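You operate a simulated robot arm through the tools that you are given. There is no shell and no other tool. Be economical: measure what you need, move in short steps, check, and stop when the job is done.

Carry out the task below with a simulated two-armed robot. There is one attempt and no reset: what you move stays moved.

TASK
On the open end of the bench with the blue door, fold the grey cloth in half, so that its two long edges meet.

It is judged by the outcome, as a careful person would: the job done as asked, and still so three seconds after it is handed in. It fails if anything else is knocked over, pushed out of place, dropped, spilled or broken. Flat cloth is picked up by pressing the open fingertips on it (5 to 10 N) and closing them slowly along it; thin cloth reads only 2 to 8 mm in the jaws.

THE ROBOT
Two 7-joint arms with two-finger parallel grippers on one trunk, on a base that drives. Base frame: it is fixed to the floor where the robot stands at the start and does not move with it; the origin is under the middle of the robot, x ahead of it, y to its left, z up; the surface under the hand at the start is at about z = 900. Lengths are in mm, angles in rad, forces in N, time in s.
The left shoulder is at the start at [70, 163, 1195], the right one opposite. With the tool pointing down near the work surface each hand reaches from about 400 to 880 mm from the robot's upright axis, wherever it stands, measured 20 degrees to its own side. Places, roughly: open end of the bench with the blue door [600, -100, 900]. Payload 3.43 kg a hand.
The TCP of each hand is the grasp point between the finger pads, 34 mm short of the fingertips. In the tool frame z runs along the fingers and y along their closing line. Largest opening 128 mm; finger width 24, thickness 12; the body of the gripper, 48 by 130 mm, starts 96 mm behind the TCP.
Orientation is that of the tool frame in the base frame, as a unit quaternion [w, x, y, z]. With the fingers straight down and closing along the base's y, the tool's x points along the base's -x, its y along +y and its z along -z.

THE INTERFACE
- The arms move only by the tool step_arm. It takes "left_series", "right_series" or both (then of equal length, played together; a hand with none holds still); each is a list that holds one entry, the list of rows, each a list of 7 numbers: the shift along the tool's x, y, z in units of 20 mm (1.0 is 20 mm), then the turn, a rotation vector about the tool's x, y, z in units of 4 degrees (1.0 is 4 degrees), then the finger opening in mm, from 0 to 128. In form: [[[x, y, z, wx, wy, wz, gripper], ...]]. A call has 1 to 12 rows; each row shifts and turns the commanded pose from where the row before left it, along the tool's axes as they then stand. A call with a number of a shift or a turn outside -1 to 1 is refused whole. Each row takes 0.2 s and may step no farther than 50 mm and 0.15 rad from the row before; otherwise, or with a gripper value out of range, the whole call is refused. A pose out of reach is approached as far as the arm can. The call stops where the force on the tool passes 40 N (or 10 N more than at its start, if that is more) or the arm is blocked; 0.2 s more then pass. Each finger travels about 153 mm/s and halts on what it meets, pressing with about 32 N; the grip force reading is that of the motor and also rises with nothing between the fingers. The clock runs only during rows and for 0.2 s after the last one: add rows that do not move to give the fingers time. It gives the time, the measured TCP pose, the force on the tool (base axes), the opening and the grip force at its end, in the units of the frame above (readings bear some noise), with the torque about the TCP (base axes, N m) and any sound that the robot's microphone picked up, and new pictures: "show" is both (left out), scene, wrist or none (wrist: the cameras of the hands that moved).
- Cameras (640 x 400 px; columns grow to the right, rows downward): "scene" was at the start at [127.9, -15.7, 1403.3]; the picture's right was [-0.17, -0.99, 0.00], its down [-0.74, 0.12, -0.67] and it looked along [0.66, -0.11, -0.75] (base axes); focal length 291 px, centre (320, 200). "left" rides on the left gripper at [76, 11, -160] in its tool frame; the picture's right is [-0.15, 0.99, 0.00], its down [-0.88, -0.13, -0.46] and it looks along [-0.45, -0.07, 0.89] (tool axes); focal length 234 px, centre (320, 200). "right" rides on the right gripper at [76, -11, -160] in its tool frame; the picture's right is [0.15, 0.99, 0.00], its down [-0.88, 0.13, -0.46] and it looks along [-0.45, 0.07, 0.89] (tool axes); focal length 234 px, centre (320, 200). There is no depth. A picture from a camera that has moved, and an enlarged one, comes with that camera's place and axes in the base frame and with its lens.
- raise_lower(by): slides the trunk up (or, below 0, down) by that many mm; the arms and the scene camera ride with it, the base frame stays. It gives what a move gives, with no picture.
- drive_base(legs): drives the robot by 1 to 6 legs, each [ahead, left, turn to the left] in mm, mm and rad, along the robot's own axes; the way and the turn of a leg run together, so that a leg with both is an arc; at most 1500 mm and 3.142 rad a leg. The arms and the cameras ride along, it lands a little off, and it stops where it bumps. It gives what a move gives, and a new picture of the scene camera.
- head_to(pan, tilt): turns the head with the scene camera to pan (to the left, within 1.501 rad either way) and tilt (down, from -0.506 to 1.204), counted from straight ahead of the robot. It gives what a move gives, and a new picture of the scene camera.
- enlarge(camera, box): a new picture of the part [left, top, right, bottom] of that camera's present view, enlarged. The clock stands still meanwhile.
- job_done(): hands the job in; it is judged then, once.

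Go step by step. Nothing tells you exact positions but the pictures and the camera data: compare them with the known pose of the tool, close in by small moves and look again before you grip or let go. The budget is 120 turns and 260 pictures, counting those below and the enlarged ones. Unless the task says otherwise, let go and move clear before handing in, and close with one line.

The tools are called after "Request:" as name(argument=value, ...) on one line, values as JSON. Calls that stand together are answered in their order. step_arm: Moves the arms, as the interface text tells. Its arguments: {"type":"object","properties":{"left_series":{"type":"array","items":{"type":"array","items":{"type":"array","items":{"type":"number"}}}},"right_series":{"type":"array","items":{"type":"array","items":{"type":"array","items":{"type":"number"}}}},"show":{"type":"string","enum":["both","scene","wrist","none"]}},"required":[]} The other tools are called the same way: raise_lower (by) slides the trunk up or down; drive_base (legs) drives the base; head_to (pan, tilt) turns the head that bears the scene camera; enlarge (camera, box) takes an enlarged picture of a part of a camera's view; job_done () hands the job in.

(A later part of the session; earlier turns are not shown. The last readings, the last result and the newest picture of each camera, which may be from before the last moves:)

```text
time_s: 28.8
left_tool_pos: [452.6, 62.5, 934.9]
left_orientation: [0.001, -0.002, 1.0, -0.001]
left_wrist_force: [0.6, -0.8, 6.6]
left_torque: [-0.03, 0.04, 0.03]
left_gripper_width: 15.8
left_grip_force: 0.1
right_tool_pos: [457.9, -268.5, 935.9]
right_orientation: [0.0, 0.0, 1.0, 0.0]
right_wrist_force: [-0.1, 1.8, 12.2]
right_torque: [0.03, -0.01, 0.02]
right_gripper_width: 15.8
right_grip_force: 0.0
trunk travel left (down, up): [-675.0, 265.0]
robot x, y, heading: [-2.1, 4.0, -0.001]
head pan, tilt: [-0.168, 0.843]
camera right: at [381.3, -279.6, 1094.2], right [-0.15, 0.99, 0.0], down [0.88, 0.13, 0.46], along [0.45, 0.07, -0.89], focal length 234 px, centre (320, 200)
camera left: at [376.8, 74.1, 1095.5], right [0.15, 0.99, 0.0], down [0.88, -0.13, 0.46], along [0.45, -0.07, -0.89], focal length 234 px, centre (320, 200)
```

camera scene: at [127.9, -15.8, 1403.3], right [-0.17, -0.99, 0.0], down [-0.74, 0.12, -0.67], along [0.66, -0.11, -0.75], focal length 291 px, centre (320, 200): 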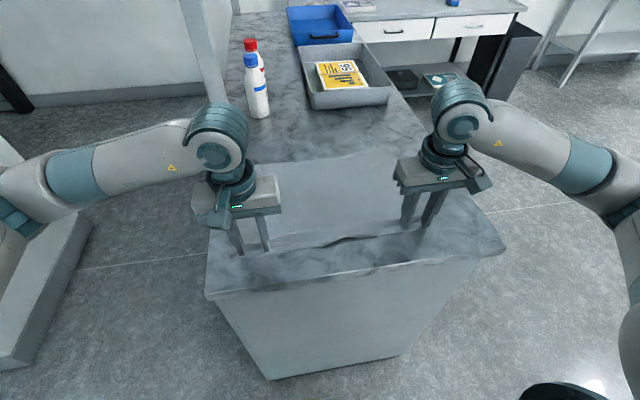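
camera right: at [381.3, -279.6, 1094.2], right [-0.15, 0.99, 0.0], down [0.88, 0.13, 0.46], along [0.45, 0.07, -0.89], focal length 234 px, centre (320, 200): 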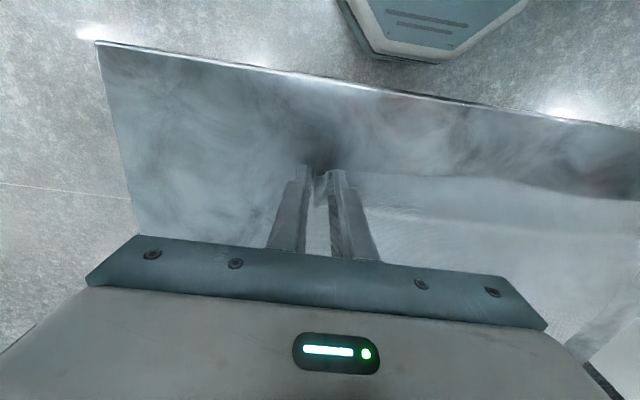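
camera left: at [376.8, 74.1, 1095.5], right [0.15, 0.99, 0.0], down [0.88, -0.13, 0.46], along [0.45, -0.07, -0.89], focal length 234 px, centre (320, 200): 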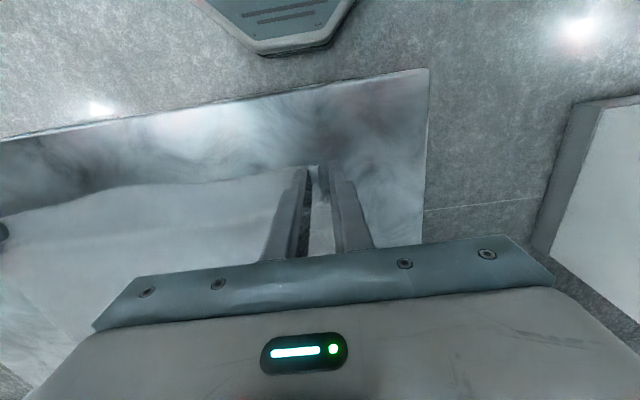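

Request:
step_arm(left_series=[[[0, 0, 0, 0, 0, 0, 13], [0, 0, 0, 0, 0, 0, 10], [0, 0, 0, 0, 0, 0, 7], [0, 0, 0, 0, 0, 0, 4], [0, 0, 0, 0, 0, 0, 1], [0, 0, 0, 0, 0, 0, 0], [0, 0, 0, 0, 0, 0, 0], [0, 0, -0.5, 0, 0, 0, 0], [0, 0, -0.5, 0, 0, 0, 0], [0, 0, -0.5, 0, 0, 0, 0]]], right_series=[[[0, 0, 0, 0, 0, 0, 13], [0, 0, 0, 0, 0, 0, 10], [0, 0, 0, 0, 0, 0, 7], [0, 0, 0, 0, 0, 0, 4], [0, 0, 0, 0, 0, 0, 1], [0, 0, 0, 0, 0, 0, 0], [0, 0, 0, 0, 0, 0, 0], [0, 0, -0.5, 0, 0, 0, 0], [0, 0, -0.5, 0, 0, 0, 0], [0, 0, -0.5, 0, 0, 0, 0]]])

```text
time_s: 31.0
left_tool_pos: [452.9, 63.0, 964.3]
left_orientation: [0.0, -0.001, 1.0, 0.0]
left_wrist_force: [0.6, -10.3, 0.6]
left_torque: [-0.34, 0.0, 0.06]
left_gripper_width: 2.2
left_grip_force: 31.9
right_tool_pos: [459.8, -269.7, 965.5]
right_orientation: [0.0, 0.0, 1.0, 0.0]
right_wrist_force: [-0.8, 10.7, -0.5]
right_torque: [0.35, 0.02, -0.01]
right_gripper_width: 2.2
right_grip_force: 31.9
trunk travel left (down, up): [-675.0, 265.0]
robot x, y, heading: [-0.8, -1.4, -0.001]
head pan, tilt: [-0.168, 0.843]
camera scene: at [128.0, -15.8, 1403.2], right [-0.17, -0.99, 0.0], down [-0.74, 0.12, -0.67], along [0.66, -0.11, -0.75], focal length 291 px, centre (320, 200)
camera right: at [382.7, -279.9, 1123.6], right [-0.15, 0.99, 0.0], down [0.88, 0.13, 0.46], along [0.45, 0.07, -0.89], focal length 234 px, centre (320, 200)
camera left: at [378.2, 73.8, 1124.7], right [0.15, 0.99, 0.0], down [0.88, -0.13, 0.46], along [0.45, -0.07, -0.89], focal length 234 px, centre (320, 200)
```

scene: 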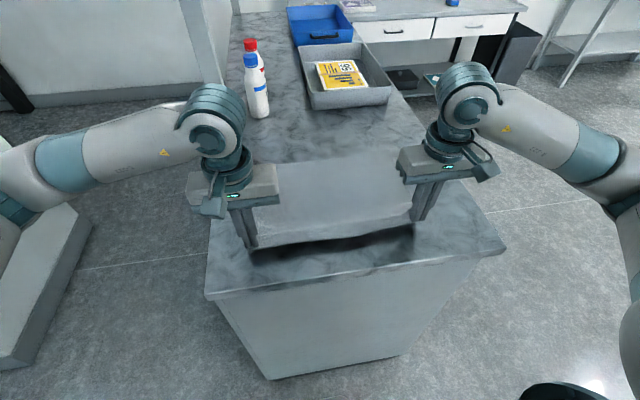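
right: 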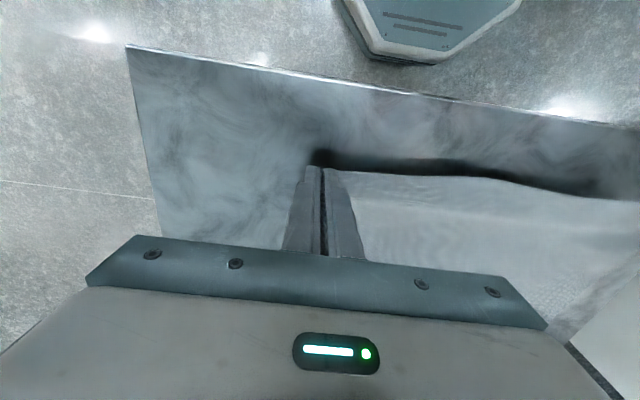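
left: 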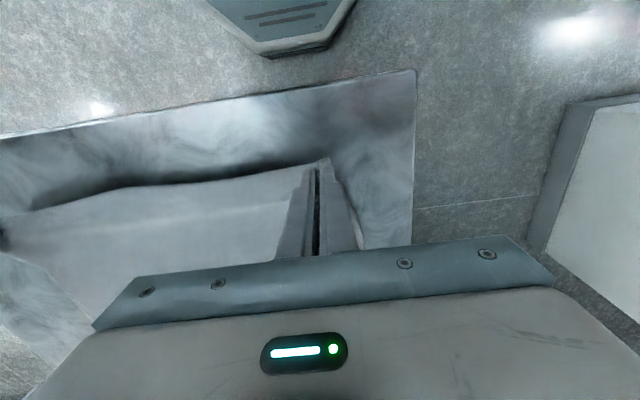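

The near edge is held firmly at both corners and taut between the hands, at about 10 N. I'll ease the hands together slightly and carry the edge up and over in an arc. The hands stay vertical to keep clear of the post on the left.

Request:
step_arm(left_series=[[[-0.8, -0.08, -0.83, 0, 0, 0, 0], [-0.83, -0.08, -0.83, 0, 0, 0, 0], [-0.83, 0, -0.83, 0, 0, 0, 0], [-0.83, 0, -0.83, 0, 0, 0, 0], [-0.83, 0, -0.83, 0, 0, 0, 0], [-0.83, 0, -0.83, 0, 0, 0, 0], [-0.95, 0, 0, 0, 0, 0, 0], [-0.95, 0, 0.2, 0, 0, 0, 0], [-0.95, 0, 0.3, 0, 0, 0, 0], [-0.95, 0, 0.3, 0, 0, 0, 0]]], right_series=[[[-0.8, 0.08, -0.83, 0, 0, 0, 0], [-0.83, 0.08, -0.83, 0, 0, 0, 0], [-0.83, 0, -0.83, 0, 0, 0, 0], [-0.83, 0, -0.83, 0, 0, 0, 0], [-0.83, 0, -0.83, 0, 0, 0, 0], [-0.83, 0, -0.83, 0, 0, 0, 0], [-0.95, 0, 0, 0, 0, 0, 0], [-0.95, 0, 0.2, 0, 0, 0, 0], [-0.95, 0, 0.3, 0, 0, 0, 0], [-0.95, 0, 0.3, 0, 0, 0, 0]]])

```text
time_s: 33.2
left_tool_pos: [629.6, 59.8, 1048.4]
left_orientation: [-0.001, 0.0, 1.0, 0.0]
left_wrist_force: [-0.3, -3.8, -0.4]
left_torque: [-0.12, 0.01, 0.06]
left_gripper_width: 2.0
left_grip_force: 31.9
right_tool_pos: [635.4, -265.9, 1048.0]
right_orientation: [-0.001, 0.0, 1.0, 0.0]
right_wrist_force: [-0.9, 3.5, -1.2]
right_torque: [0.15, 0.02, 0.02]
right_gripper_width: 2.1
right_grip_force: 32.3
trunk travel left (down, up): [-675.0, 265.0]
robot x, y, heading: [-0.0, 1.9, -0.001]
head pan, tilt: [-0.168, 0.843]
camera scene: at [129.1, -15.7, 1403.1], right [-0.17, -0.99, 0.0], down [-0.74, 0.12, -0.66], along [0.66, -0.11, -0.75], focal length 291 px, centre (320, 200)
camera right: at [559.2, -276.9, 1206.2], right [-0.15, 0.99, 0.0], down [0.88, 0.13, 0.45], along [0.45, 0.07, -0.89], focal length 234 px, centre (320, 200)
camera left: at [554.1, 70.6, 1208.3], right [0.15, 0.99, 0.0], down [0.88, -0.13, 0.45], along [0.45, -0.07, -0.89], focal length 234 px, centre (320, 200)
```

scene: 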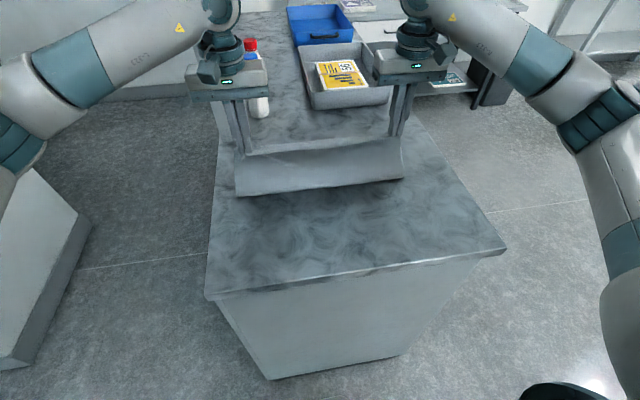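
right: 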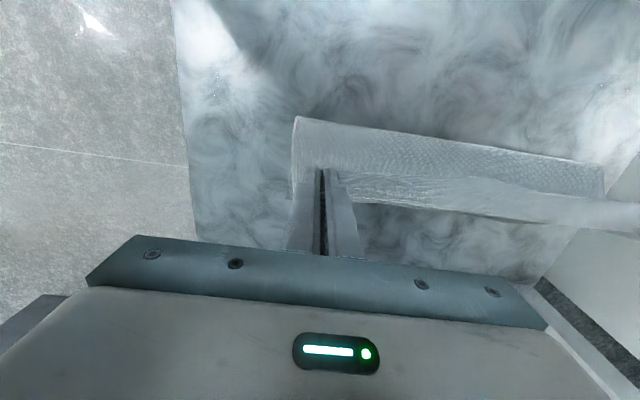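
left: 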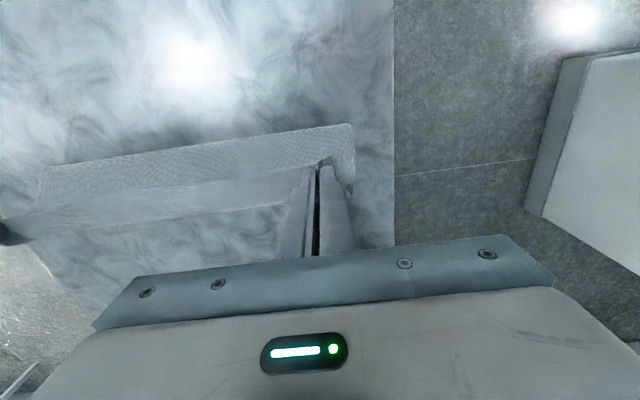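

The edge is over the middle now. I'll zoom in on the cloth and far edge before setting it down.

Request:
enlarge(camera="scene", box=[210, 80, 434, 220])

Request:
enlarge(camera="left", box=[0, 80, 400, 270])

```text
2.86 times, centred on (322, 150) of scene
camera zoom: at [129.1, -15.7, 1403.1], right [-0.17, -0.99, 0.0], down [-0.74, 0.12, -0.66], along [0.66, -0.11, -0.75], focal length 832 px, centre (314, 343)
```

zoom: 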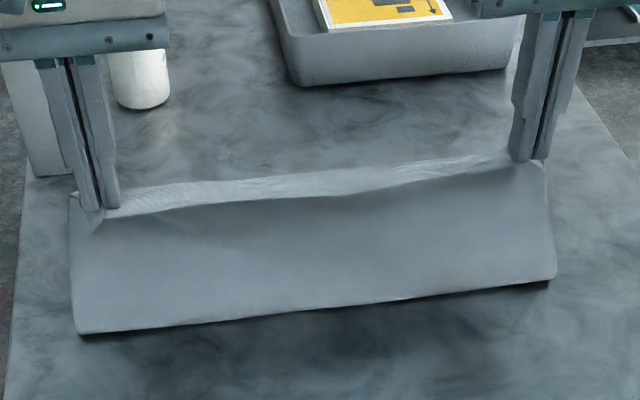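

```text
1.60 times, centred on (200, 175) of left
camera zoom: at [554.1, 70.6, 1208.3], right [0.15, 0.99, 0.0], down [0.88, -0.13, 0.45], along [0.45, -0.07, -0.89], focal length 375 px, centre (512, 240)
```

zoom: 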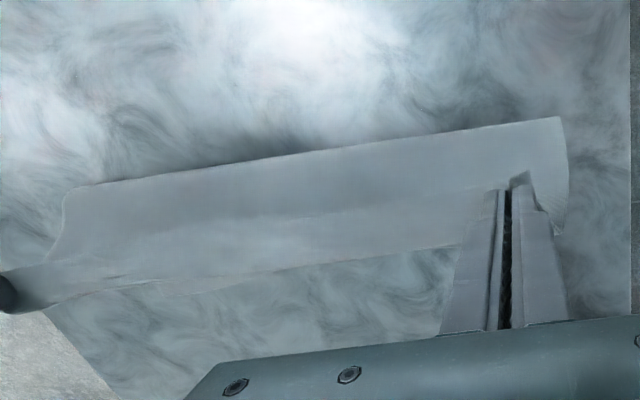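

Request:
enlarge(camera="right", box=[240, 90, 640, 290])

Request:
enlarge(camera="scene", box=[220, 100, 300, 210])

```text
1.60 times, centred on (440, 190) of right
camera zoom: at [559.2, -276.9, 1206.2], right [-0.15, 0.99, 0.0], down [0.88, 0.13, 0.45], along [0.45, 0.07, -0.89], focal length 375 px, centre (128, 216)
```

zoom: 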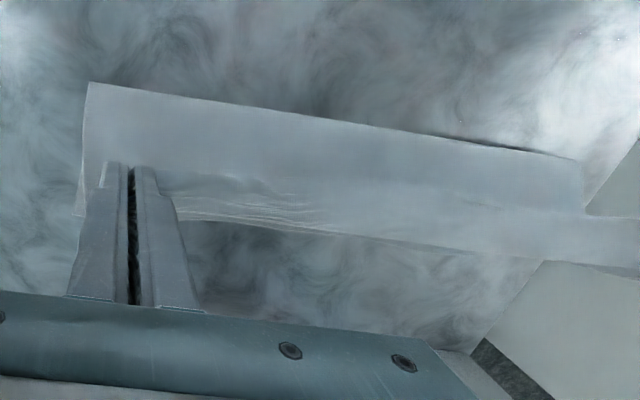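

```text
3.64 times, centred on (260, 155) of scene
camera zoom: at [129.1, -15.7, 1403.1], right [-0.17, -0.99, 0.0], down [-0.74, 0.12, -0.66], along [0.66, -0.11, -0.75], focal length 1059 px, centre (538, 364)
```

zoom: 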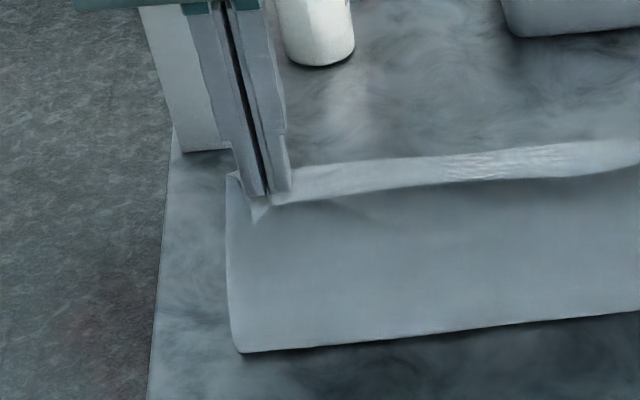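

The cloth crept about 20–30 mm towards the robot during the first grip, so its far edge is now at about x 718. I'll lower towards it with a slight 20° forward tilt of the hands and stop about 15 mm short to check.

Request:
step_arm(left_series=[[[-0.4, 0, 0.6, 0, 1, 0, 0], [-0.441, 0, 0.571, 0, 1, 0, 0], [-0.48, 0, 0.538, 0, 1, 0, 0], [-0.516, 0, 0.504, 0, 1, 0, 0], [-0.55, 0, 0.467, 0, 1, 0, 0], [-0.581, 0, 0.427, 0, 0, 0, 0], [-0.581, 0, 0.427, 0, 0, 0, 0], [-0.581, 0, 0.427, 0, 0, 0, 0]]], right_series=[[[-0.4, 0, 0.6, 0, 1, 0, 0], [-0.441, 0, 0.571, 0, 1, 0, 0], [-0.48, 0, 0.538, 0, 1, 0, 0], [-0.516, 0, 0.504, 0, 1, 0, 0], [-0.55, 0, 0.467, 0, 1, 0, 0], [-0.581, 0, 0.427, 0, 0, 0, 0], [-0.581, 0, 0.427, 0, 0, 0, 0], [-0.581, 0, 0.427, 0, 0, 0, 0]]])

Request:
enlarge(camera="scene", box=[210, 80, 434, 220])

```text
time_s: 35.0
left_tool_pos: [693.2, 59.1, 952.7]
left_orientation: [-0.174, 0.0, 0.985, 0.0]
left_wrist_force: [-0.3, -3.3, 0.0]
left_torque: [-0.11, -0.01, 0.04]
left_gripper_width: 2.0
left_grip_force: 32.1
right_tool_pos: [698.4, -266.8, 951.7]
right_orientation: [-0.174, 0.0, 0.985, 0.0]
right_wrist_force: [-0.8, 3.3, 1.1]
right_torque: [0.12, 0.02, -0.04]
right_gripper_width: 2.4
right_grip_force: 32.0
trunk travel left (down, up): [-675.0, 265.0]
robot x, y, heading: [2.5, -3.4, 0.001]
head pan, tilt: [-0.168, 0.843]
camera scene: at [128.8, -15.8, 1403.2], right [-0.17, -0.99, 0.0], down [-0.74, 0.12, -0.66], along [0.66, -0.11, -0.75], focal length 291 px, centre (320, 200)
camera right: at [681.8, -276.6, 1126.6], right [-0.14, 0.99, 0.05], down [0.98, 0.13, 0.13], along [0.12, 0.07, -0.99], focal length 234 px, centre (320, 200)
camera left: at [677.9, 70.6, 1128.5], right [0.14, 0.99, -0.05], down [0.98, -0.13, 0.13], along [0.12, -0.07, -0.99], focal length 234 px, centre (320, 200)
```

scene: 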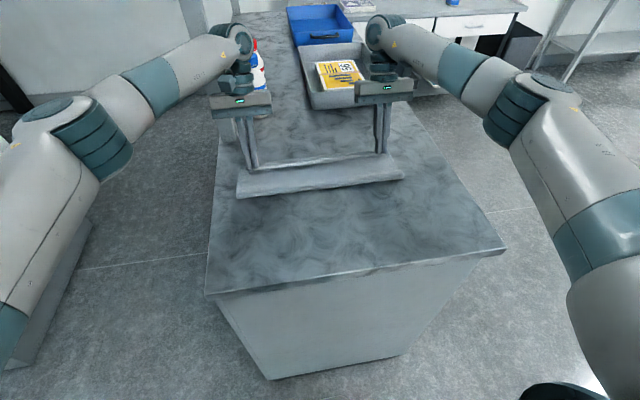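
right: 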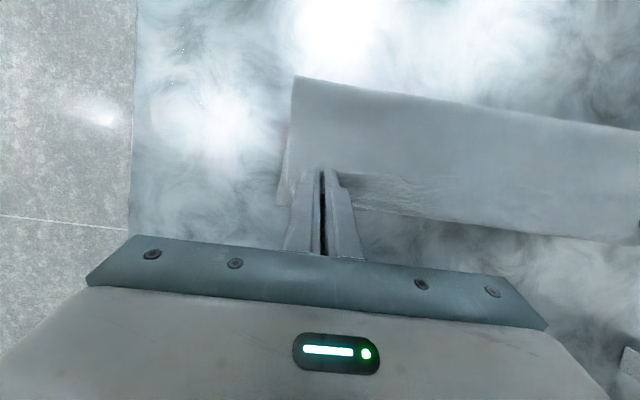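
left: 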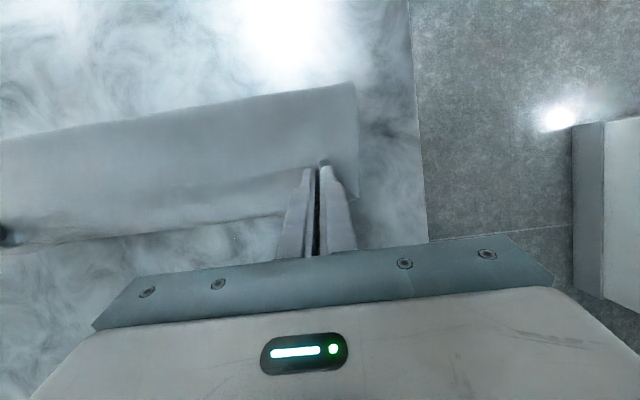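

```text
2.86 times, centred on (322, 150) of scene
camera zoom: at [128.8, -15.8, 1403.2], right [-0.17, -0.99, 0.0], down [-0.74, 0.12, -0.66], along [0.66, -0.11, -0.75], focal length 832 px, centre (314, 343)
```

zoom: 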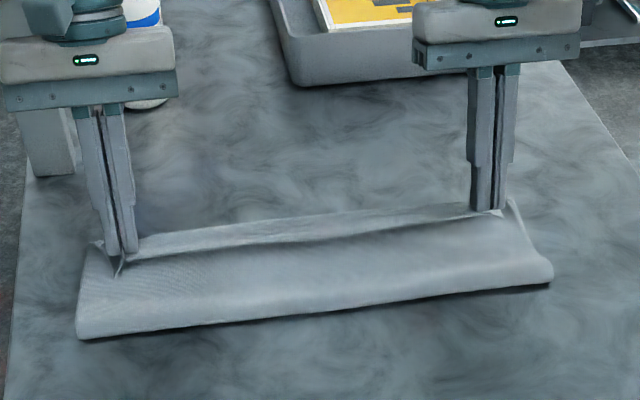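

The far edge is confirmed at x ≈ 708–719. I'll lower the last bit and open slowly.

Request:
step_arm(left_series=[[[-0.581, 0, 0.427, 0, 0, 0, 0], [-0.05, 0, 0.12, 0, 0, 0, 0], [0, 0, 0, 0, 0, 0, 0]]], right_series=[[[-0.581, 0, 0.427, 0, 0, 0, 0], [-0.05, 0, 0.12, 0, 0, 0, 0], [0, 0, 0, 0, 0, 0, 0]]])

Request:
enlarge(camera="scene", box=[210, 80, 434, 220])

```text
time_s: 35.8
left_tool_pos: [699.7, 59.4, 939.3]
left_orientation: [-0.173, 0.001, 0.985, 0.0]
left_wrist_force: [-0.5, -3.9, 3.7]
left_torque: [-0.13, 0.02, 0.06]
left_gripper_width: 1.9
left_grip_force: 31.6
right_tool_pos: [705.7, -265.8, 938.6]
right_orientation: [-0.174, 0.0, 0.985, 0.0]
right_wrist_force: [-0.6, 3.0, 5.4]
right_torque: [0.09, 0.03, -0.07]
right_gripper_width: 2.2
right_grip_force: 32.5
trunk travel left (down, up): [-675.0, 265.0]
robot x, y, heading: [-1.8, -1.5, 0.0]
head pan, tilt: [-0.168, 0.843]
camera scene: at [126.7, -15.5, 1403.6], right [-0.17, -0.99, 0.0], down [-0.74, 0.12, -0.67], along [0.66, -0.11, -0.75], focal length 291 px, centre (320, 200)
camera right: at [688.4, -276.4, 1113.9], right [-0.14, 0.99, 0.05], down [0.98, 0.13, 0.13], along [0.12, 0.07, -0.99], focal length 234 px, centre (320, 200)
camera left: at [684.0, 71.1, 1115.2], right [0.14, 0.99, -0.05], down [0.98, -0.13, 0.13], along [0.12, -0.07, -0.99], focal length 234 px, centre (320, 200)
```

scene: 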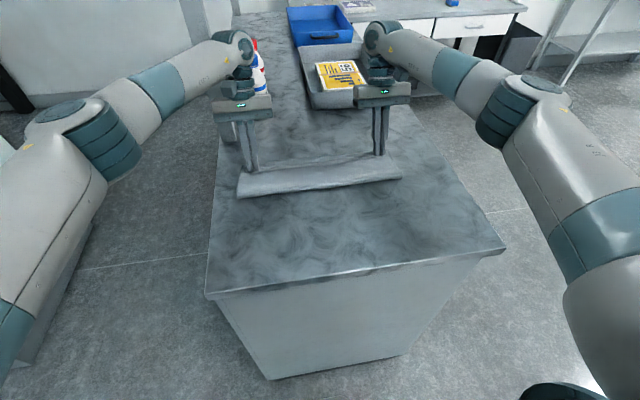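
right: 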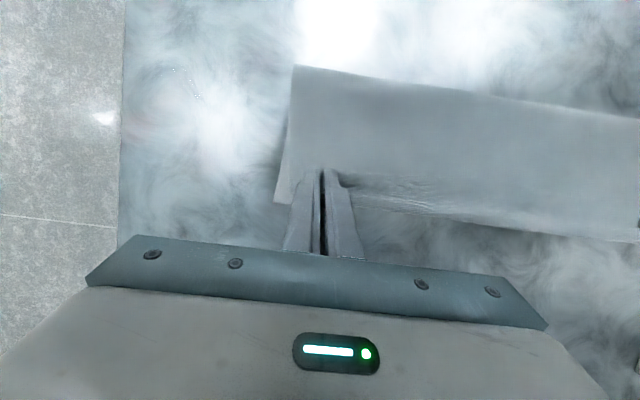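
left: 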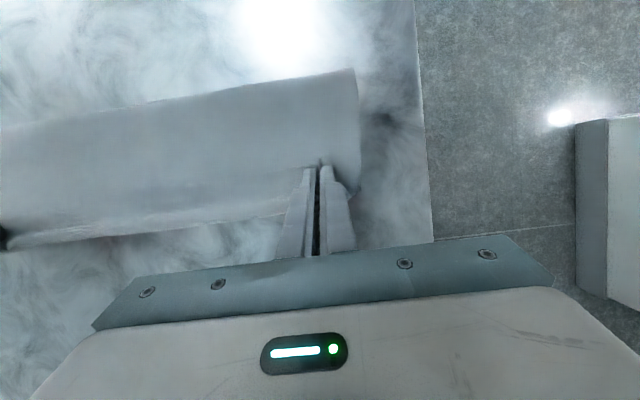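

```text
2.86 times, centred on (322, 150) of scene
camera zoom: at [126.7, -15.5, 1403.6], right [-0.17, -0.99, 0.0], down [-0.74, 0.12, -0.67], along [0.66, -0.11, -0.75], focal length 832 px, centre (314, 343)
```

zoom: 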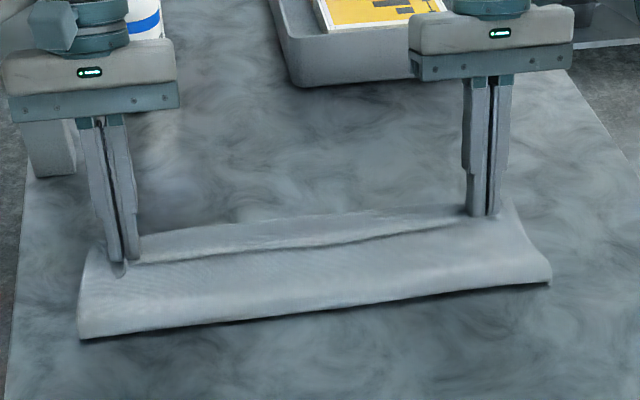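

The mid-edge now lies at about x 690, with the lower layer showing out to about 720. I'll slide the grips forward about 16 mm, then release.

Request:
step_arm(left_series=[[[0.068, 0, -0.188, 0, 0, 0, 0], [-0.4, 0, -0.14, 0, 0, 0, 0], [-0.4, 0, -0.14, 0, 0, 0, 0], [-0.05, 0, 0.1, 0, 0, 0, 0], [0, 0, 0, 0, 0, 0, 4], [0, 0, 0, 0, 0, 0, 8], [0, 0, 0, 0, 0, 0, 12], [0, 0, 0, 0, 0, 0, 18], [0, 0, 0, 0, 0, 0, 24], [0, 0, 0, 0, 0, 0, 30]]], right_series=[[[0.068, 0, -0.188, 0, 0, 0, 0], [-0.4, 0, -0.14, 0, 0, 0, 0], [-0.4, 0, -0.14, 0, 0, 0, 0], [-0.05, 0, 0.1, 0, 0, 0, 0], [0, 0, 0, 0, 0, 0, 4], [0, 0, 0, 0, 0, 0, 8], [0, 0, 0, 0, 0, 0, 12], [0, 0, 0, 0, 0, 0, 18], [0, 0, 0, 0, 0, 0, 24], [0, 0, 0, 0, 0, 0, 30]]])

Request:
enlarge(camera="scene", box=[210, 80, 434, 220])

```text
time_s: 38.0
left_tool_pos: [716.7, 59.2, 939.9]
left_orientation: [-0.174, -0.001, 0.985, 0.0]
left_wrist_force: [-0.1, -0.2, 0.0]
left_torque: [0.0, 0.0, 0.01]
left_gripper_width: 29.9
left_grip_force: 0.1
right_tool_pos: [723.5, -266.4, 940.3]
right_orientation: [-0.174, 0.0, 0.985, 0.0]
right_wrist_force: [-0.1, 1.2, 0.4]
right_torque: [0.0, 0.0, 0.02]
right_gripper_width: 29.8
right_grip_force: 0.1
trunk travel left (down, up): [-675.0, 265.0]
robot x, y, heading: [-3.9, 0.1, 0.004]
head pan, tilt: [-0.168, 0.843]
camera scene: at [127.8, -15.7, 1403.3], right [-0.17, -0.99, 0.0], down [-0.74, 0.12, -0.67], along [0.66, -0.11, -0.75], focal length 291 px, centre (320, 200)
camera right: at [706.0, -276.8, 1114.8], right [-0.14, 0.99, 0.05], down [0.98, 0.13, 0.13], along [0.12, 0.07, -0.99], focal length 234 px, centre (320, 200)
camera left: at [701.7, 70.9, 1116.0], right [0.14, 0.99, -0.05], down [0.98, -0.13, 0.13], along [0.12, -0.07, -0.99], focal length 234 px, centre (320, 200)
```

scene: 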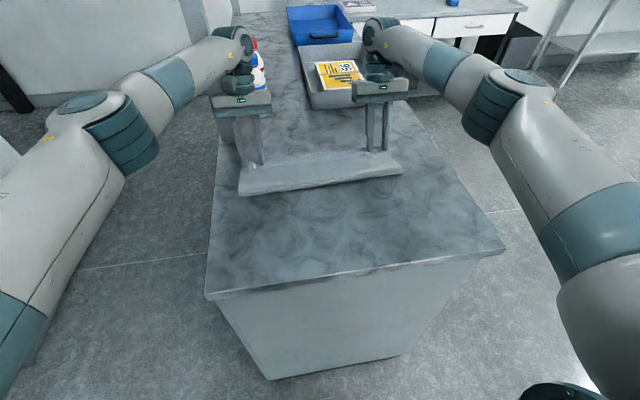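
right: 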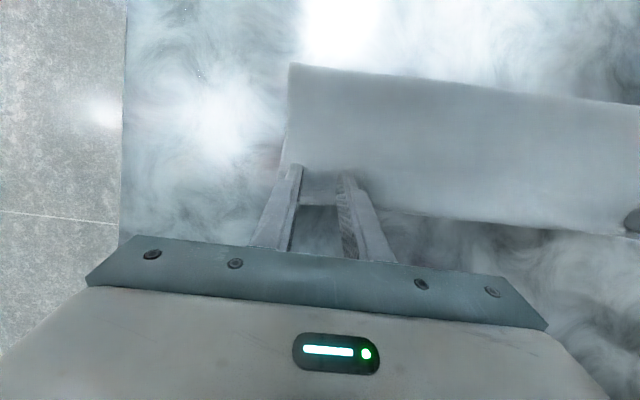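
left: 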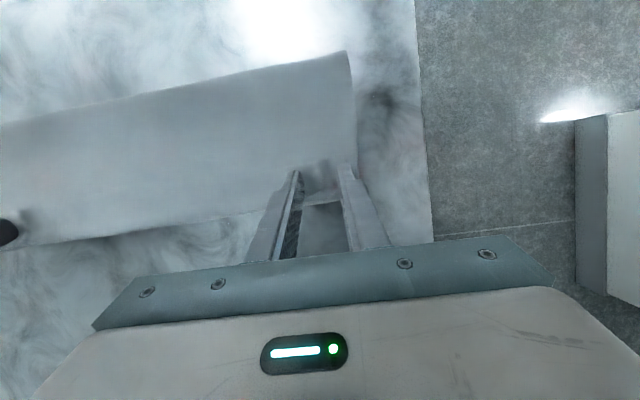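

```text
2.86 times, centred on (322, 150) of scene
camera zoom: at [127.8, -15.7, 1403.3], right [-0.17, -0.99, 0.0], down [-0.74, 0.12, -0.67], along [0.66, -0.11, -0.75], focal length 832 px, centre (314, 343)
```

zoom: 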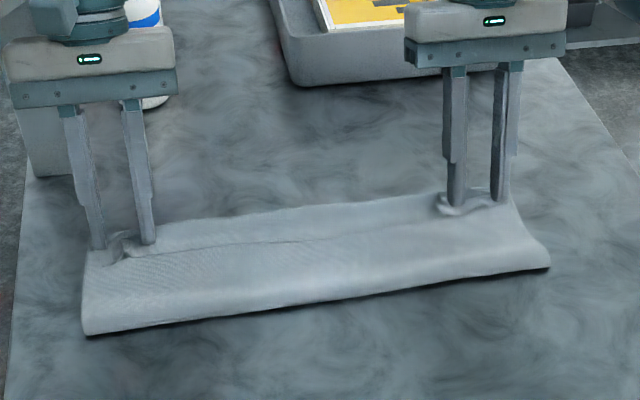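

The edge has been released and is lying down. I'll lift both hands straight up and back, out of the way, and look at the result.

Request:
step_arm(left_series=[[[0.257, 0, -0.705, 0, 0, 0, 34], [0.257, 0, -0.705, 0, 0, 0, 34], [0.257, 0, -0.705, 0, 0, 0, 34], [0.65, 0, -0.7, 0, -1, 0, 40], [0.65, 0, -0.7, 0, -1, 0, 40], [0.65, 0, -0.7, 0, -1, 0, 40], [0.65, 0, -0.7, 0, -1, 0, 40], [0.65, 0, -0.7, 0, -1, 0, 40], [0.5, 0.9, -0.5, 0, 0, 0, 40], [0.5, 0.9, -0.5, 0, 0, 0, 40], [0.5, 0.9, 0, 0, 0, 0, 40], [0.5, 0.9, 0, 0, 0, 0, 40]]], right_series=[[[0.257, 0, -0.705, 0, 0, 0, 34], [0.257, 0, -0.705, 0, 0, 0, 34], [0.257, 0, -0.705, 0, 0, 0, 34], [0.65, 0, -0.7, 0, -1, 0, 40], [0.65, 0, -0.7, 0, -1, 0, 40], [0.65, 0, -0.7, 0, -1, 0, 40], [0.65, 0, -0.7, 0, -1, 0, 40], [0.65, 0, -0.7, 0, -1, 0, 40], [0.5, -0.9, -0.5, 0, 0, 0, 40], [0.5, -0.9, -0.5, 0, 0, 0, 40], [0.5, -0.9, 0, 0, 0, 0, 40], [0.5, -0.9, 0, 0, 0, 0, 40]]])

Request:
enlarge(camera="scene", box=[210, 100, 434, 240])

```text
time_s: 40.6
left_tool_pos: [628.4, 131.8, 1088.2]
left_orientation: [0.001, -0.001, 1.0, -0.001]
left_wrist_force: [0.8, 0.6, 0.4]
left_torque: [0.05, -0.03, 0.01]
left_gripper_width: 39.7
left_grip_force: 0.1
right_tool_pos: [633.2, -339.1, 1085.7]
right_orientation: [0.001, 0.0, 1.0, -0.001]
right_wrist_force: [-0.2, -0.2, 0.2]
right_torque: [0.03, 0.01, 0.04]
right_gripper_width: 39.7
right_grip_force: 0.1
trunk travel left (down, up): [-675.0, 265.0]
robot x, y, heading: [0.5, -2.7, -0.002]
head pan, tilt: [-0.168, 0.843]
camera scene: at [126.9, -15.5, 1403.4], right [-0.17, -0.99, 0.0], down [-0.74, 0.12, -0.67], along [0.66, -0.11, -0.75], focal length 291 px, centre (320, 200)
camera right: at [556.8, -348.0, 1245.6], right [-0.15, 0.99, 0.0], down [0.88, 0.13, 0.46], along [0.45, 0.07, -0.89], focal length 234 px, centre (320, 200)
camera left: at [552.9, 143.4, 1247.2], right [0.15, 0.99, 0.0], down [0.88, -0.13, 0.46], along [0.45, -0.07, -0.89], focal length 234 px, centre (320, 200)
```

scene: 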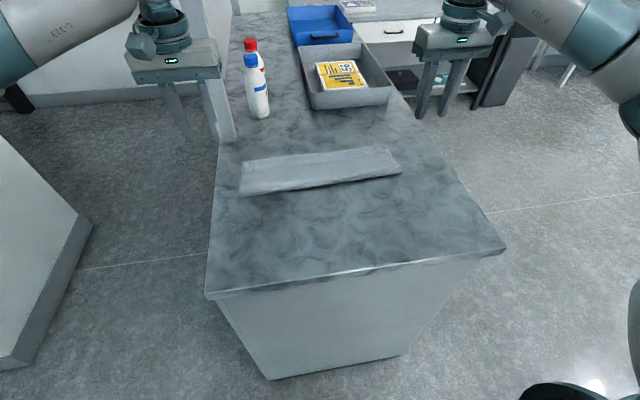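
right: 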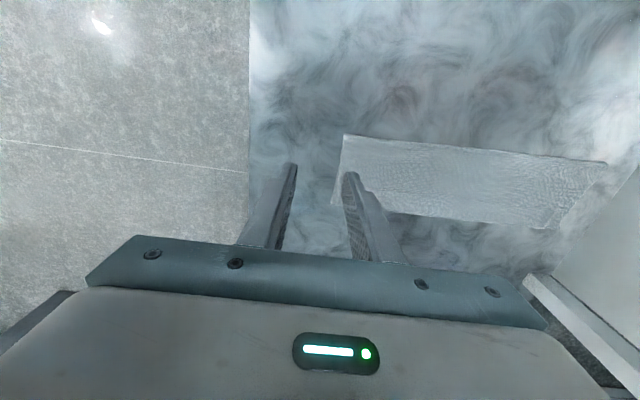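
left: 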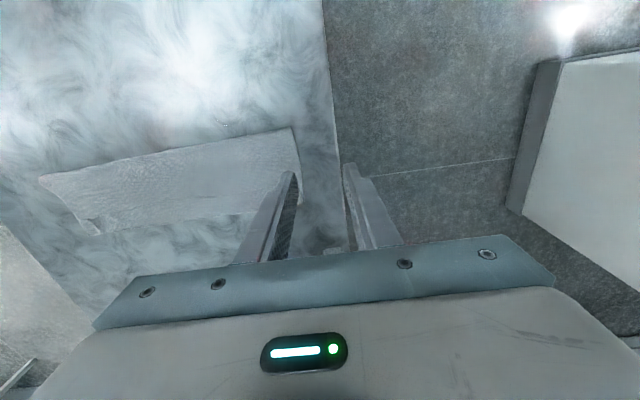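

```text
2.86 times, centred on (322, 170) of scene
camera zoom: at [126.9, -15.5, 1403.4], right [-0.17, -0.99, 0.0], down [-0.74, 0.12, -0.67], along [0.66, -0.11, -0.75], focal length 832 px, centre (314, 286)
```

zoom: 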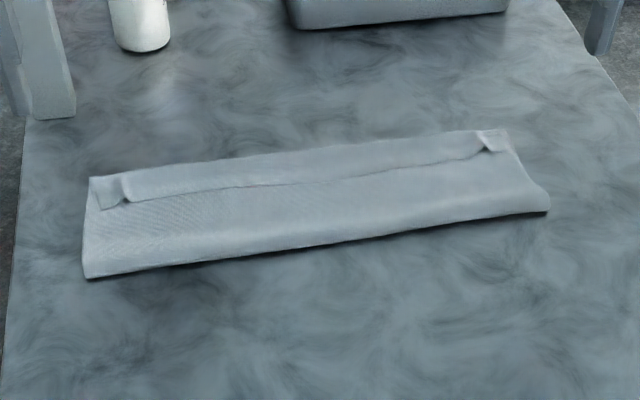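

Request:
enlarge(camera="scene", box=[232, 145, 312, 200])

Request:
enlarge(camera="scene", box=[330, 135, 410, 190])

Request:
enlarge(camera="right", box=[320, 120, 620, 240])

Request:
enlarge(camera="left", box=[30, 110, 310, 250])

```text
7.27 times, centred on (272, 172) of scene
camera zoom: at [126.9, -15.5, 1403.4], right [-0.17, -0.99, 0.0], down [-0.74, 0.12, -0.67], along [0.66, -0.11, -0.75], focal length 2119 px, centre (669, 400)
```

zoom: 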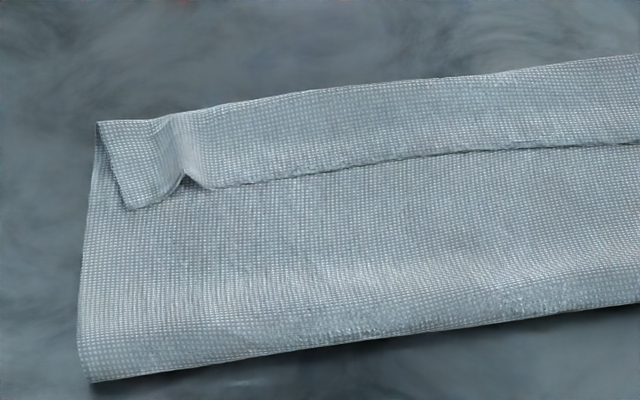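

```text
7.27 times, centred on (370, 162) of scene
camera zoom: at [126.9, -15.5, 1403.4], right [-0.17, -0.99, 0.0], down [-0.74, 0.12, -0.67], along [0.66, -0.11, -0.75], focal length 2119 px, centre (-44, 473)
```

zoom: 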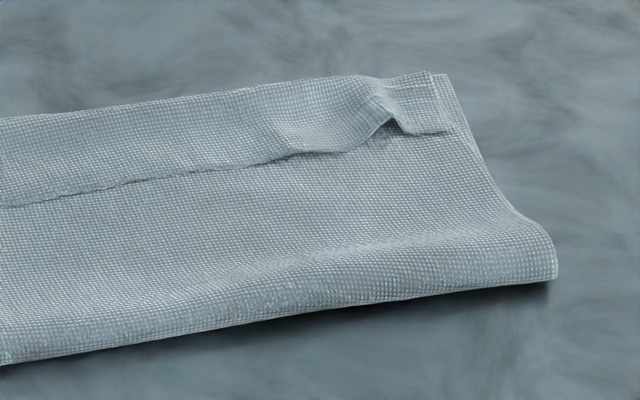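

```text
2.13 times, centred on (470, 180) of right
camera zoom: at [556.8, -348.0, 1245.6], right [-0.15, 0.99, 0.0], down [0.88, 0.13, 0.46], along [0.45, 0.07, -0.89], focal length 500 px, centre (0, 243)
```

zoom: 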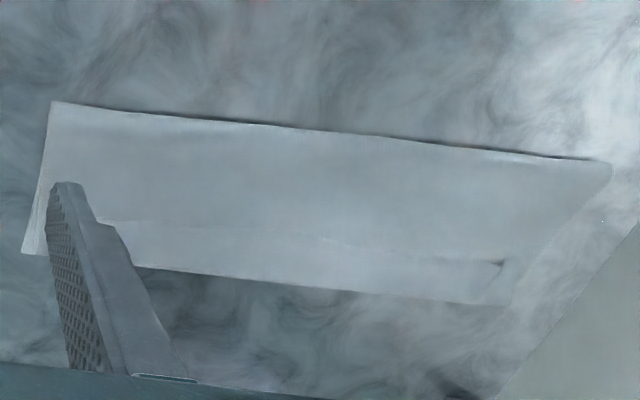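

```text
2.29 times, centred on (170, 180) of left
camera zoom: at [552.9, 143.4, 1247.2], right [0.15, 0.99, 0.0], down [0.88, -0.13, 0.46], along [0.45, -0.07, -0.89], focal length 535 px, centre (663, 246)
```

zoom: 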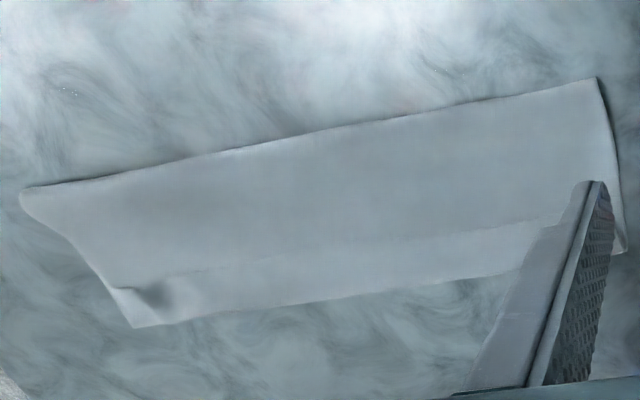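

The edge is over, but a strip about 35 mm wide has folded back on top as a hem, and the main fold sits too far forward by about half that. I'll press lightly on the top layer with open fingertips and draw it back so the fold rolls towards me. Then I'll flip the hem forward.

Request:
step_arm(left_series=[[[-0.34, -0.7, 0.76, 0, 0, 0, 60], [-0.34, -0.7, 0.76, 0, 0, 0, 80], [-0.34, -0.7, 0.76, 0, 0, 0, 100], [-0.34, -0.7, 0.76, 0, 0, 0, 100], [-0.34, -0.7, 0.76, 0, 0, 0, 100], [-0.34, -0.7, 0.76, 0, 0, 0, 100], [-0.34, -0.7, 0.76, 0, 0, 0, 100], [-0.34, -0.7, 0.76, 0, 0, 0, 100]]], right_series=[[[-0.33, 0.68, 0.76, 0, 0, 0, 60], [-0.33, 0.68, 0.76, 0, 0, 0, 80], [-0.33, 0.68, 0.76, 0, 0, 0, 100], [-0.33, 0.68, 0.76, 0, 0, 0, 100], [-0.33, 0.68, 0.76, 0, 0, 0, 100], [-0.33, 0.68, 0.76, 0, 0, 0, 100], [-0.33, 0.68, 0.76, 0, 0, 0, 100], [-0.33, 0.68, 0.76, 0, 0, 0, 100]]])

Request:
enlarge(camera="scene", box=[210, 100, 434, 240])

```text
time_s: 42.4
left_tool_pos: [683.1, 19.6, 964.5]
left_orientation: [0.001, 0.0, 1.0, 0.0]
left_wrist_force: [0.0, -0.4, -0.8]
left_torque: [0.01, 0.03, 0.04]
left_gripper_width: 100.0
left_grip_force: 0.0
right_tool_pos: [688.0, -231.4, 964.5]
right_orientation: [0.0, 0.0, 1.0, 0.0]
right_wrist_force: [0.8, -0.2, -0.5]
right_torque: [0.02, 0.0, 0.03]
right_gripper_width: 99.8
right_grip_force: 0.0
trunk travel left (down, up): [-675.0, 265.0]
robot x, y, heading: [-0.0, -0.7, -0.0]
head pan, tilt: [-0.168, 0.843]
camera scene: at [128.9, -15.9, 1403.2], right [-0.17, -0.99, 0.0], down [-0.74, 0.12, -0.66], along [0.66, -0.11, -0.75], focal length 291 px, centre (320, 200)
camera right: at [611.5, -239.7, 1122.8], right [-0.15, 0.99, 0.0], down [0.88, 0.13, 0.46], along [0.45, 0.07, -0.89], focal length 234 px, centre (320, 200)
camera left: at [609.1, 30.2, 1124.1], right [0.14, 0.99, 0.0], down [0.88, -0.13, 0.46], along [0.45, -0.07, -0.89], focal length 234 px, centre (320, 200)
```

scene: 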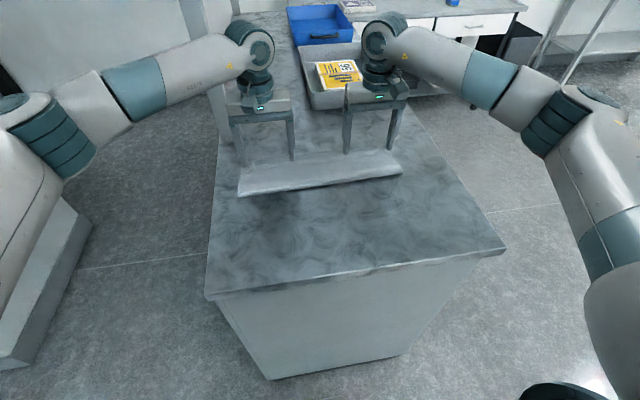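
right: 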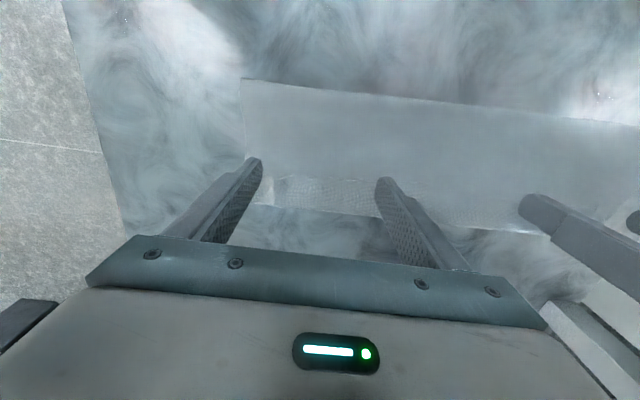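
left: 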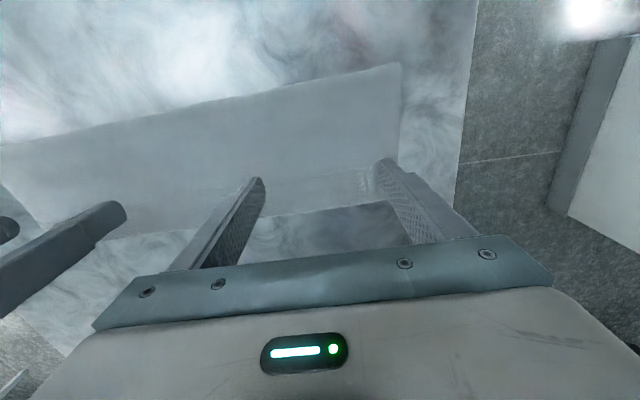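

```text
2.86 times, centred on (322, 170) of scene
camera zoom: at [128.9, -15.9, 1403.2], right [-0.17, -0.99, 0.0], down [-0.74, 0.12, -0.66], along [0.66, -0.11, -0.75], focal length 832 px, centre (314, 286)
```

zoom: 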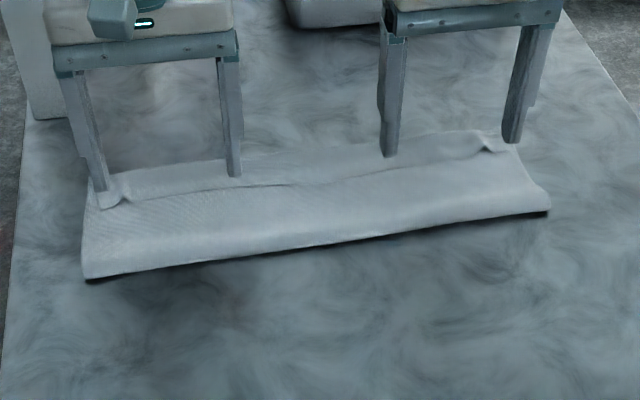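

Request:
step_arm(left_series=[[[0.3, 0, 0.6, 0, 0, 0, 100], [0, 0, 0.5, 0, 0, 0, 100], [0, 0, 0.1, 0, 0, 0, 100], [0, 0, 0, 0, 0, 0, 100]]], right_series=[[[0.3, 0, 0.6, 0, 0, 0, 100], [0, 0, 0.5, 0, 0, 0, 100], [0, 0, 0.1, 0, 0, 0, 100], [0, 0, 0, 0, 0, 0, 100]]], show="none")

```text
time_s: 43.4
left_tool_pos: [677.6, 20.0, 939.8]
left_orientation: [0.0, 0.0, 1.0, 0.0]
left_wrist_force: [-0.5, 0.9, 0.7]
left_torque: [-0.02, -0.01, 0.01]
left_gripper_width: 99.6
left_grip_force: 0.0
right_tool_pos: [681.1, -230.6, 940.2]
right_orientation: [0.001, 0.0, 1.0, 0.0]
right_wrist_force: [0.1, 0.3, -1.0]
right_torque: [-0.01, -0.01, -0.01]
right_gripper_width: 100.1
right_grip_force: 0.1
trunk travel left (down, up): [-675.0, 265.0]
robot x, y, heading: [0.8, -0.3, -0.003]
head pan, tilt: [-0.168, 0.843]
```

Request:
step_arm(left_series=[[[0, 0, 0.08, 0, 0, 0, 100], [0, 0, 0.07, 0, 0, 0, 100], [0, 0, 0, 0, 0, 0, 100]]], right_series=[[[0, 0, 0.08, 0, 0, 0, 100], [0, 0, 0.07, 0, 0, 0, 100], [0, 0, 0, 0, 0, 0, 100]]], show="none")

```text
time_s: 44.2
left_tool_pos: [676.8, 19.1, 937.8]
left_orientation: [0.0, -0.001, 1.0, 0.0]
left_wrist_force: [0.6, 0.7, 0.6]
left_torque: [0.01, 0.03, 0.01]
left_gripper_width: 100.0
left_grip_force: 0.0
right_tool_pos: [681.1, -230.2, 937.9]
right_orientation: [0.0, 0.0, 1.0, 0.0]
right_wrist_force: [1.3, 0.6, -0.3]
right_torque: [-0.04, 0.02, -0.02]
right_gripper_width: 100.1
right_grip_force: 0.2
trunk travel left (down, up): [-675.0, 265.0]
robot x, y, heading: [2.7, -1.0, -0.002]
head pan, tilt: [-0.168, 0.843]
```

Request:
step_arm(left_series=[[[0, 0, 0.06, 0, 0, 0, 100], [0, 0, 0.03, 0, 0, 0, 100], [0, 0, 0, 0, 0, 0, 100]]], right_series=[[[0, 0, 0.06, 0, 0, 0, 100], [0, 0, 0.03, 0, 0, 0, 100], [0, 0, 0, 0, 0, 0, 100]]], show="none")

```text
time_s: 45.0
left_tool_pos: [677.0, 19.7, 936.2]
left_orientation: [0.001, -0.001, 1.0, 0.0]
left_wrist_force: [-0.2, 0.1, 4.2]
left_torque: [0.25, -0.11, -0.02]
left_gripper_width: 99.5
left_grip_force: 0.0
right_tool_pos: [680.6, -231.1, 936.1]
right_orientation: [0.0, 0.0, 1.0, 0.0]
right_wrist_force: [0.7, -0.1, 2.9]
right_torque: [-0.17, -0.02, 0.01]
right_gripper_width: 100.0
right_grip_force: 0.0
trunk travel left (down, up): [-675.0, 265.0]
robot x, y, heading: [2.8, 1.6, -0.006]
head pan, tilt: [-0.168, 0.843]
```

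Light contact now, 3–4 N on each hand. I'll drag the top layer about 24 mm towards the robot and look.

Request:
step_arm(left_series=[[[0.2, 0, 0.02, 0, 0, 0, 100], [0.2, 0, 0, 0, 0, 0, 100], [0.2, 0, 0, 0, 0, 0, 100], [0.2, 0, 0, 0, 0, 0, 100], [0.2, 0, 0, 0, 0, 0, 100], [0.2, 0, 0, 0, 0, 0, 100]]], right_series=[[[0.2, 0, 0.04, 0, 0, 0, 100], [0.2, 0, 0, 0, 0, 0, 100], [0.2, 0, 0, 0, 0, 0, 100], [0.2, 0, 0, 0, 0, 0, 100], [0.2, 0, 0, 0, 0, 0, 100], [0.2, 0, 0, 0, 0, 0, 100]]])

Request:
enlarge(camera="scene", box=[210, 100, 434, 240])

```text
time_s: 46.4
left_tool_pos: [651.6, 19.8, 937.8]
left_orientation: [0.0, -0.001, 1.0, 0.0]
left_wrist_force: [0.8, -0.4, 6.7]
left_torque: [0.48, -0.12, -0.1]
left_gripper_width: 99.7
left_grip_force: 0.0
right_tool_pos: [654.4, -229.4, 936.6]
right_orientation: [0.002, 0.0, 1.0, 0.0]
right_wrist_force: [1.6, 0.1, 12.1]
right_torque: [-0.52, -0.08, 0.05]
right_gripper_width: 100.0
right_grip_force: 0.0
trunk travel left (down, up): [-675.0, 265.0]
robot x, y, heading: [2.5, -0.8, 0.001]
head pan, tilt: [-0.168, 0.843]
camera scene: at [126.0, -15.3, 1403.5], right [-0.17, -0.99, 0.0], down [-0.74, 0.12, -0.67], along [0.66, -0.11, -0.75], focal length 291 px, centre (320, 200)
camera right: at [579.3, -239.9, 1094.8], right [-0.15, 0.99, 0.0], down [0.88, 0.13, 0.46], along [0.45, 0.07, -0.89], focal length 234 px, centre (320, 200)
camera left: at [576.6, 31.1, 1096.5], right [0.14, 0.99, 0.0], down [0.88, -0.13, 0.46], along [0.45, -0.07, -0.89], focal length 234 px, centre (320, 200)
```

scene: 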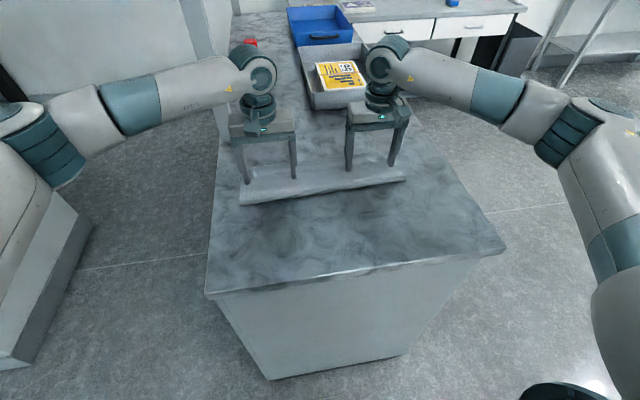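
right: 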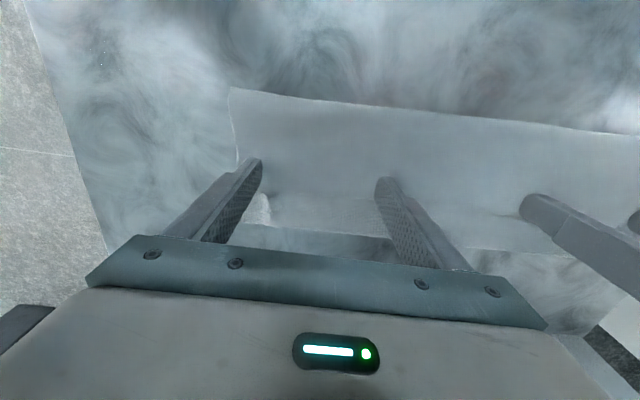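
left: 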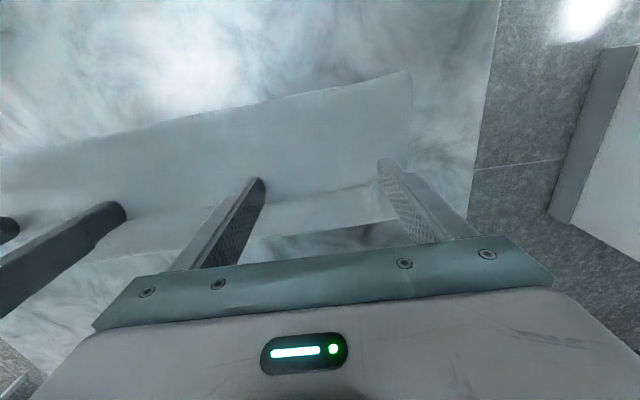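

```text
2.86 times, centred on (322, 170) of scene
camera zoom: at [126.0, -15.3, 1403.5], right [-0.17, -0.99, 0.0], down [-0.74, 0.12, -0.67], along [0.66, -0.11, -0.75], focal length 832 px, centre (314, 286)
```

zoom: 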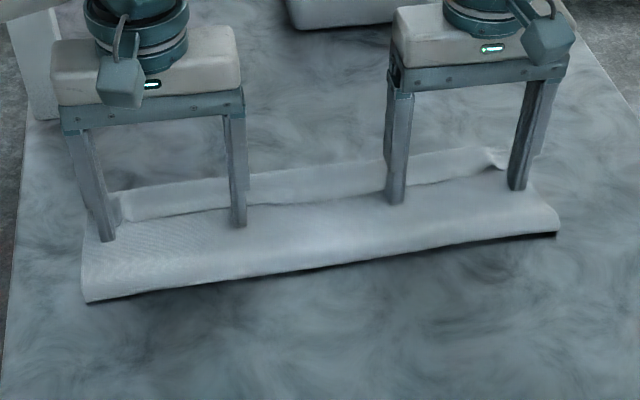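

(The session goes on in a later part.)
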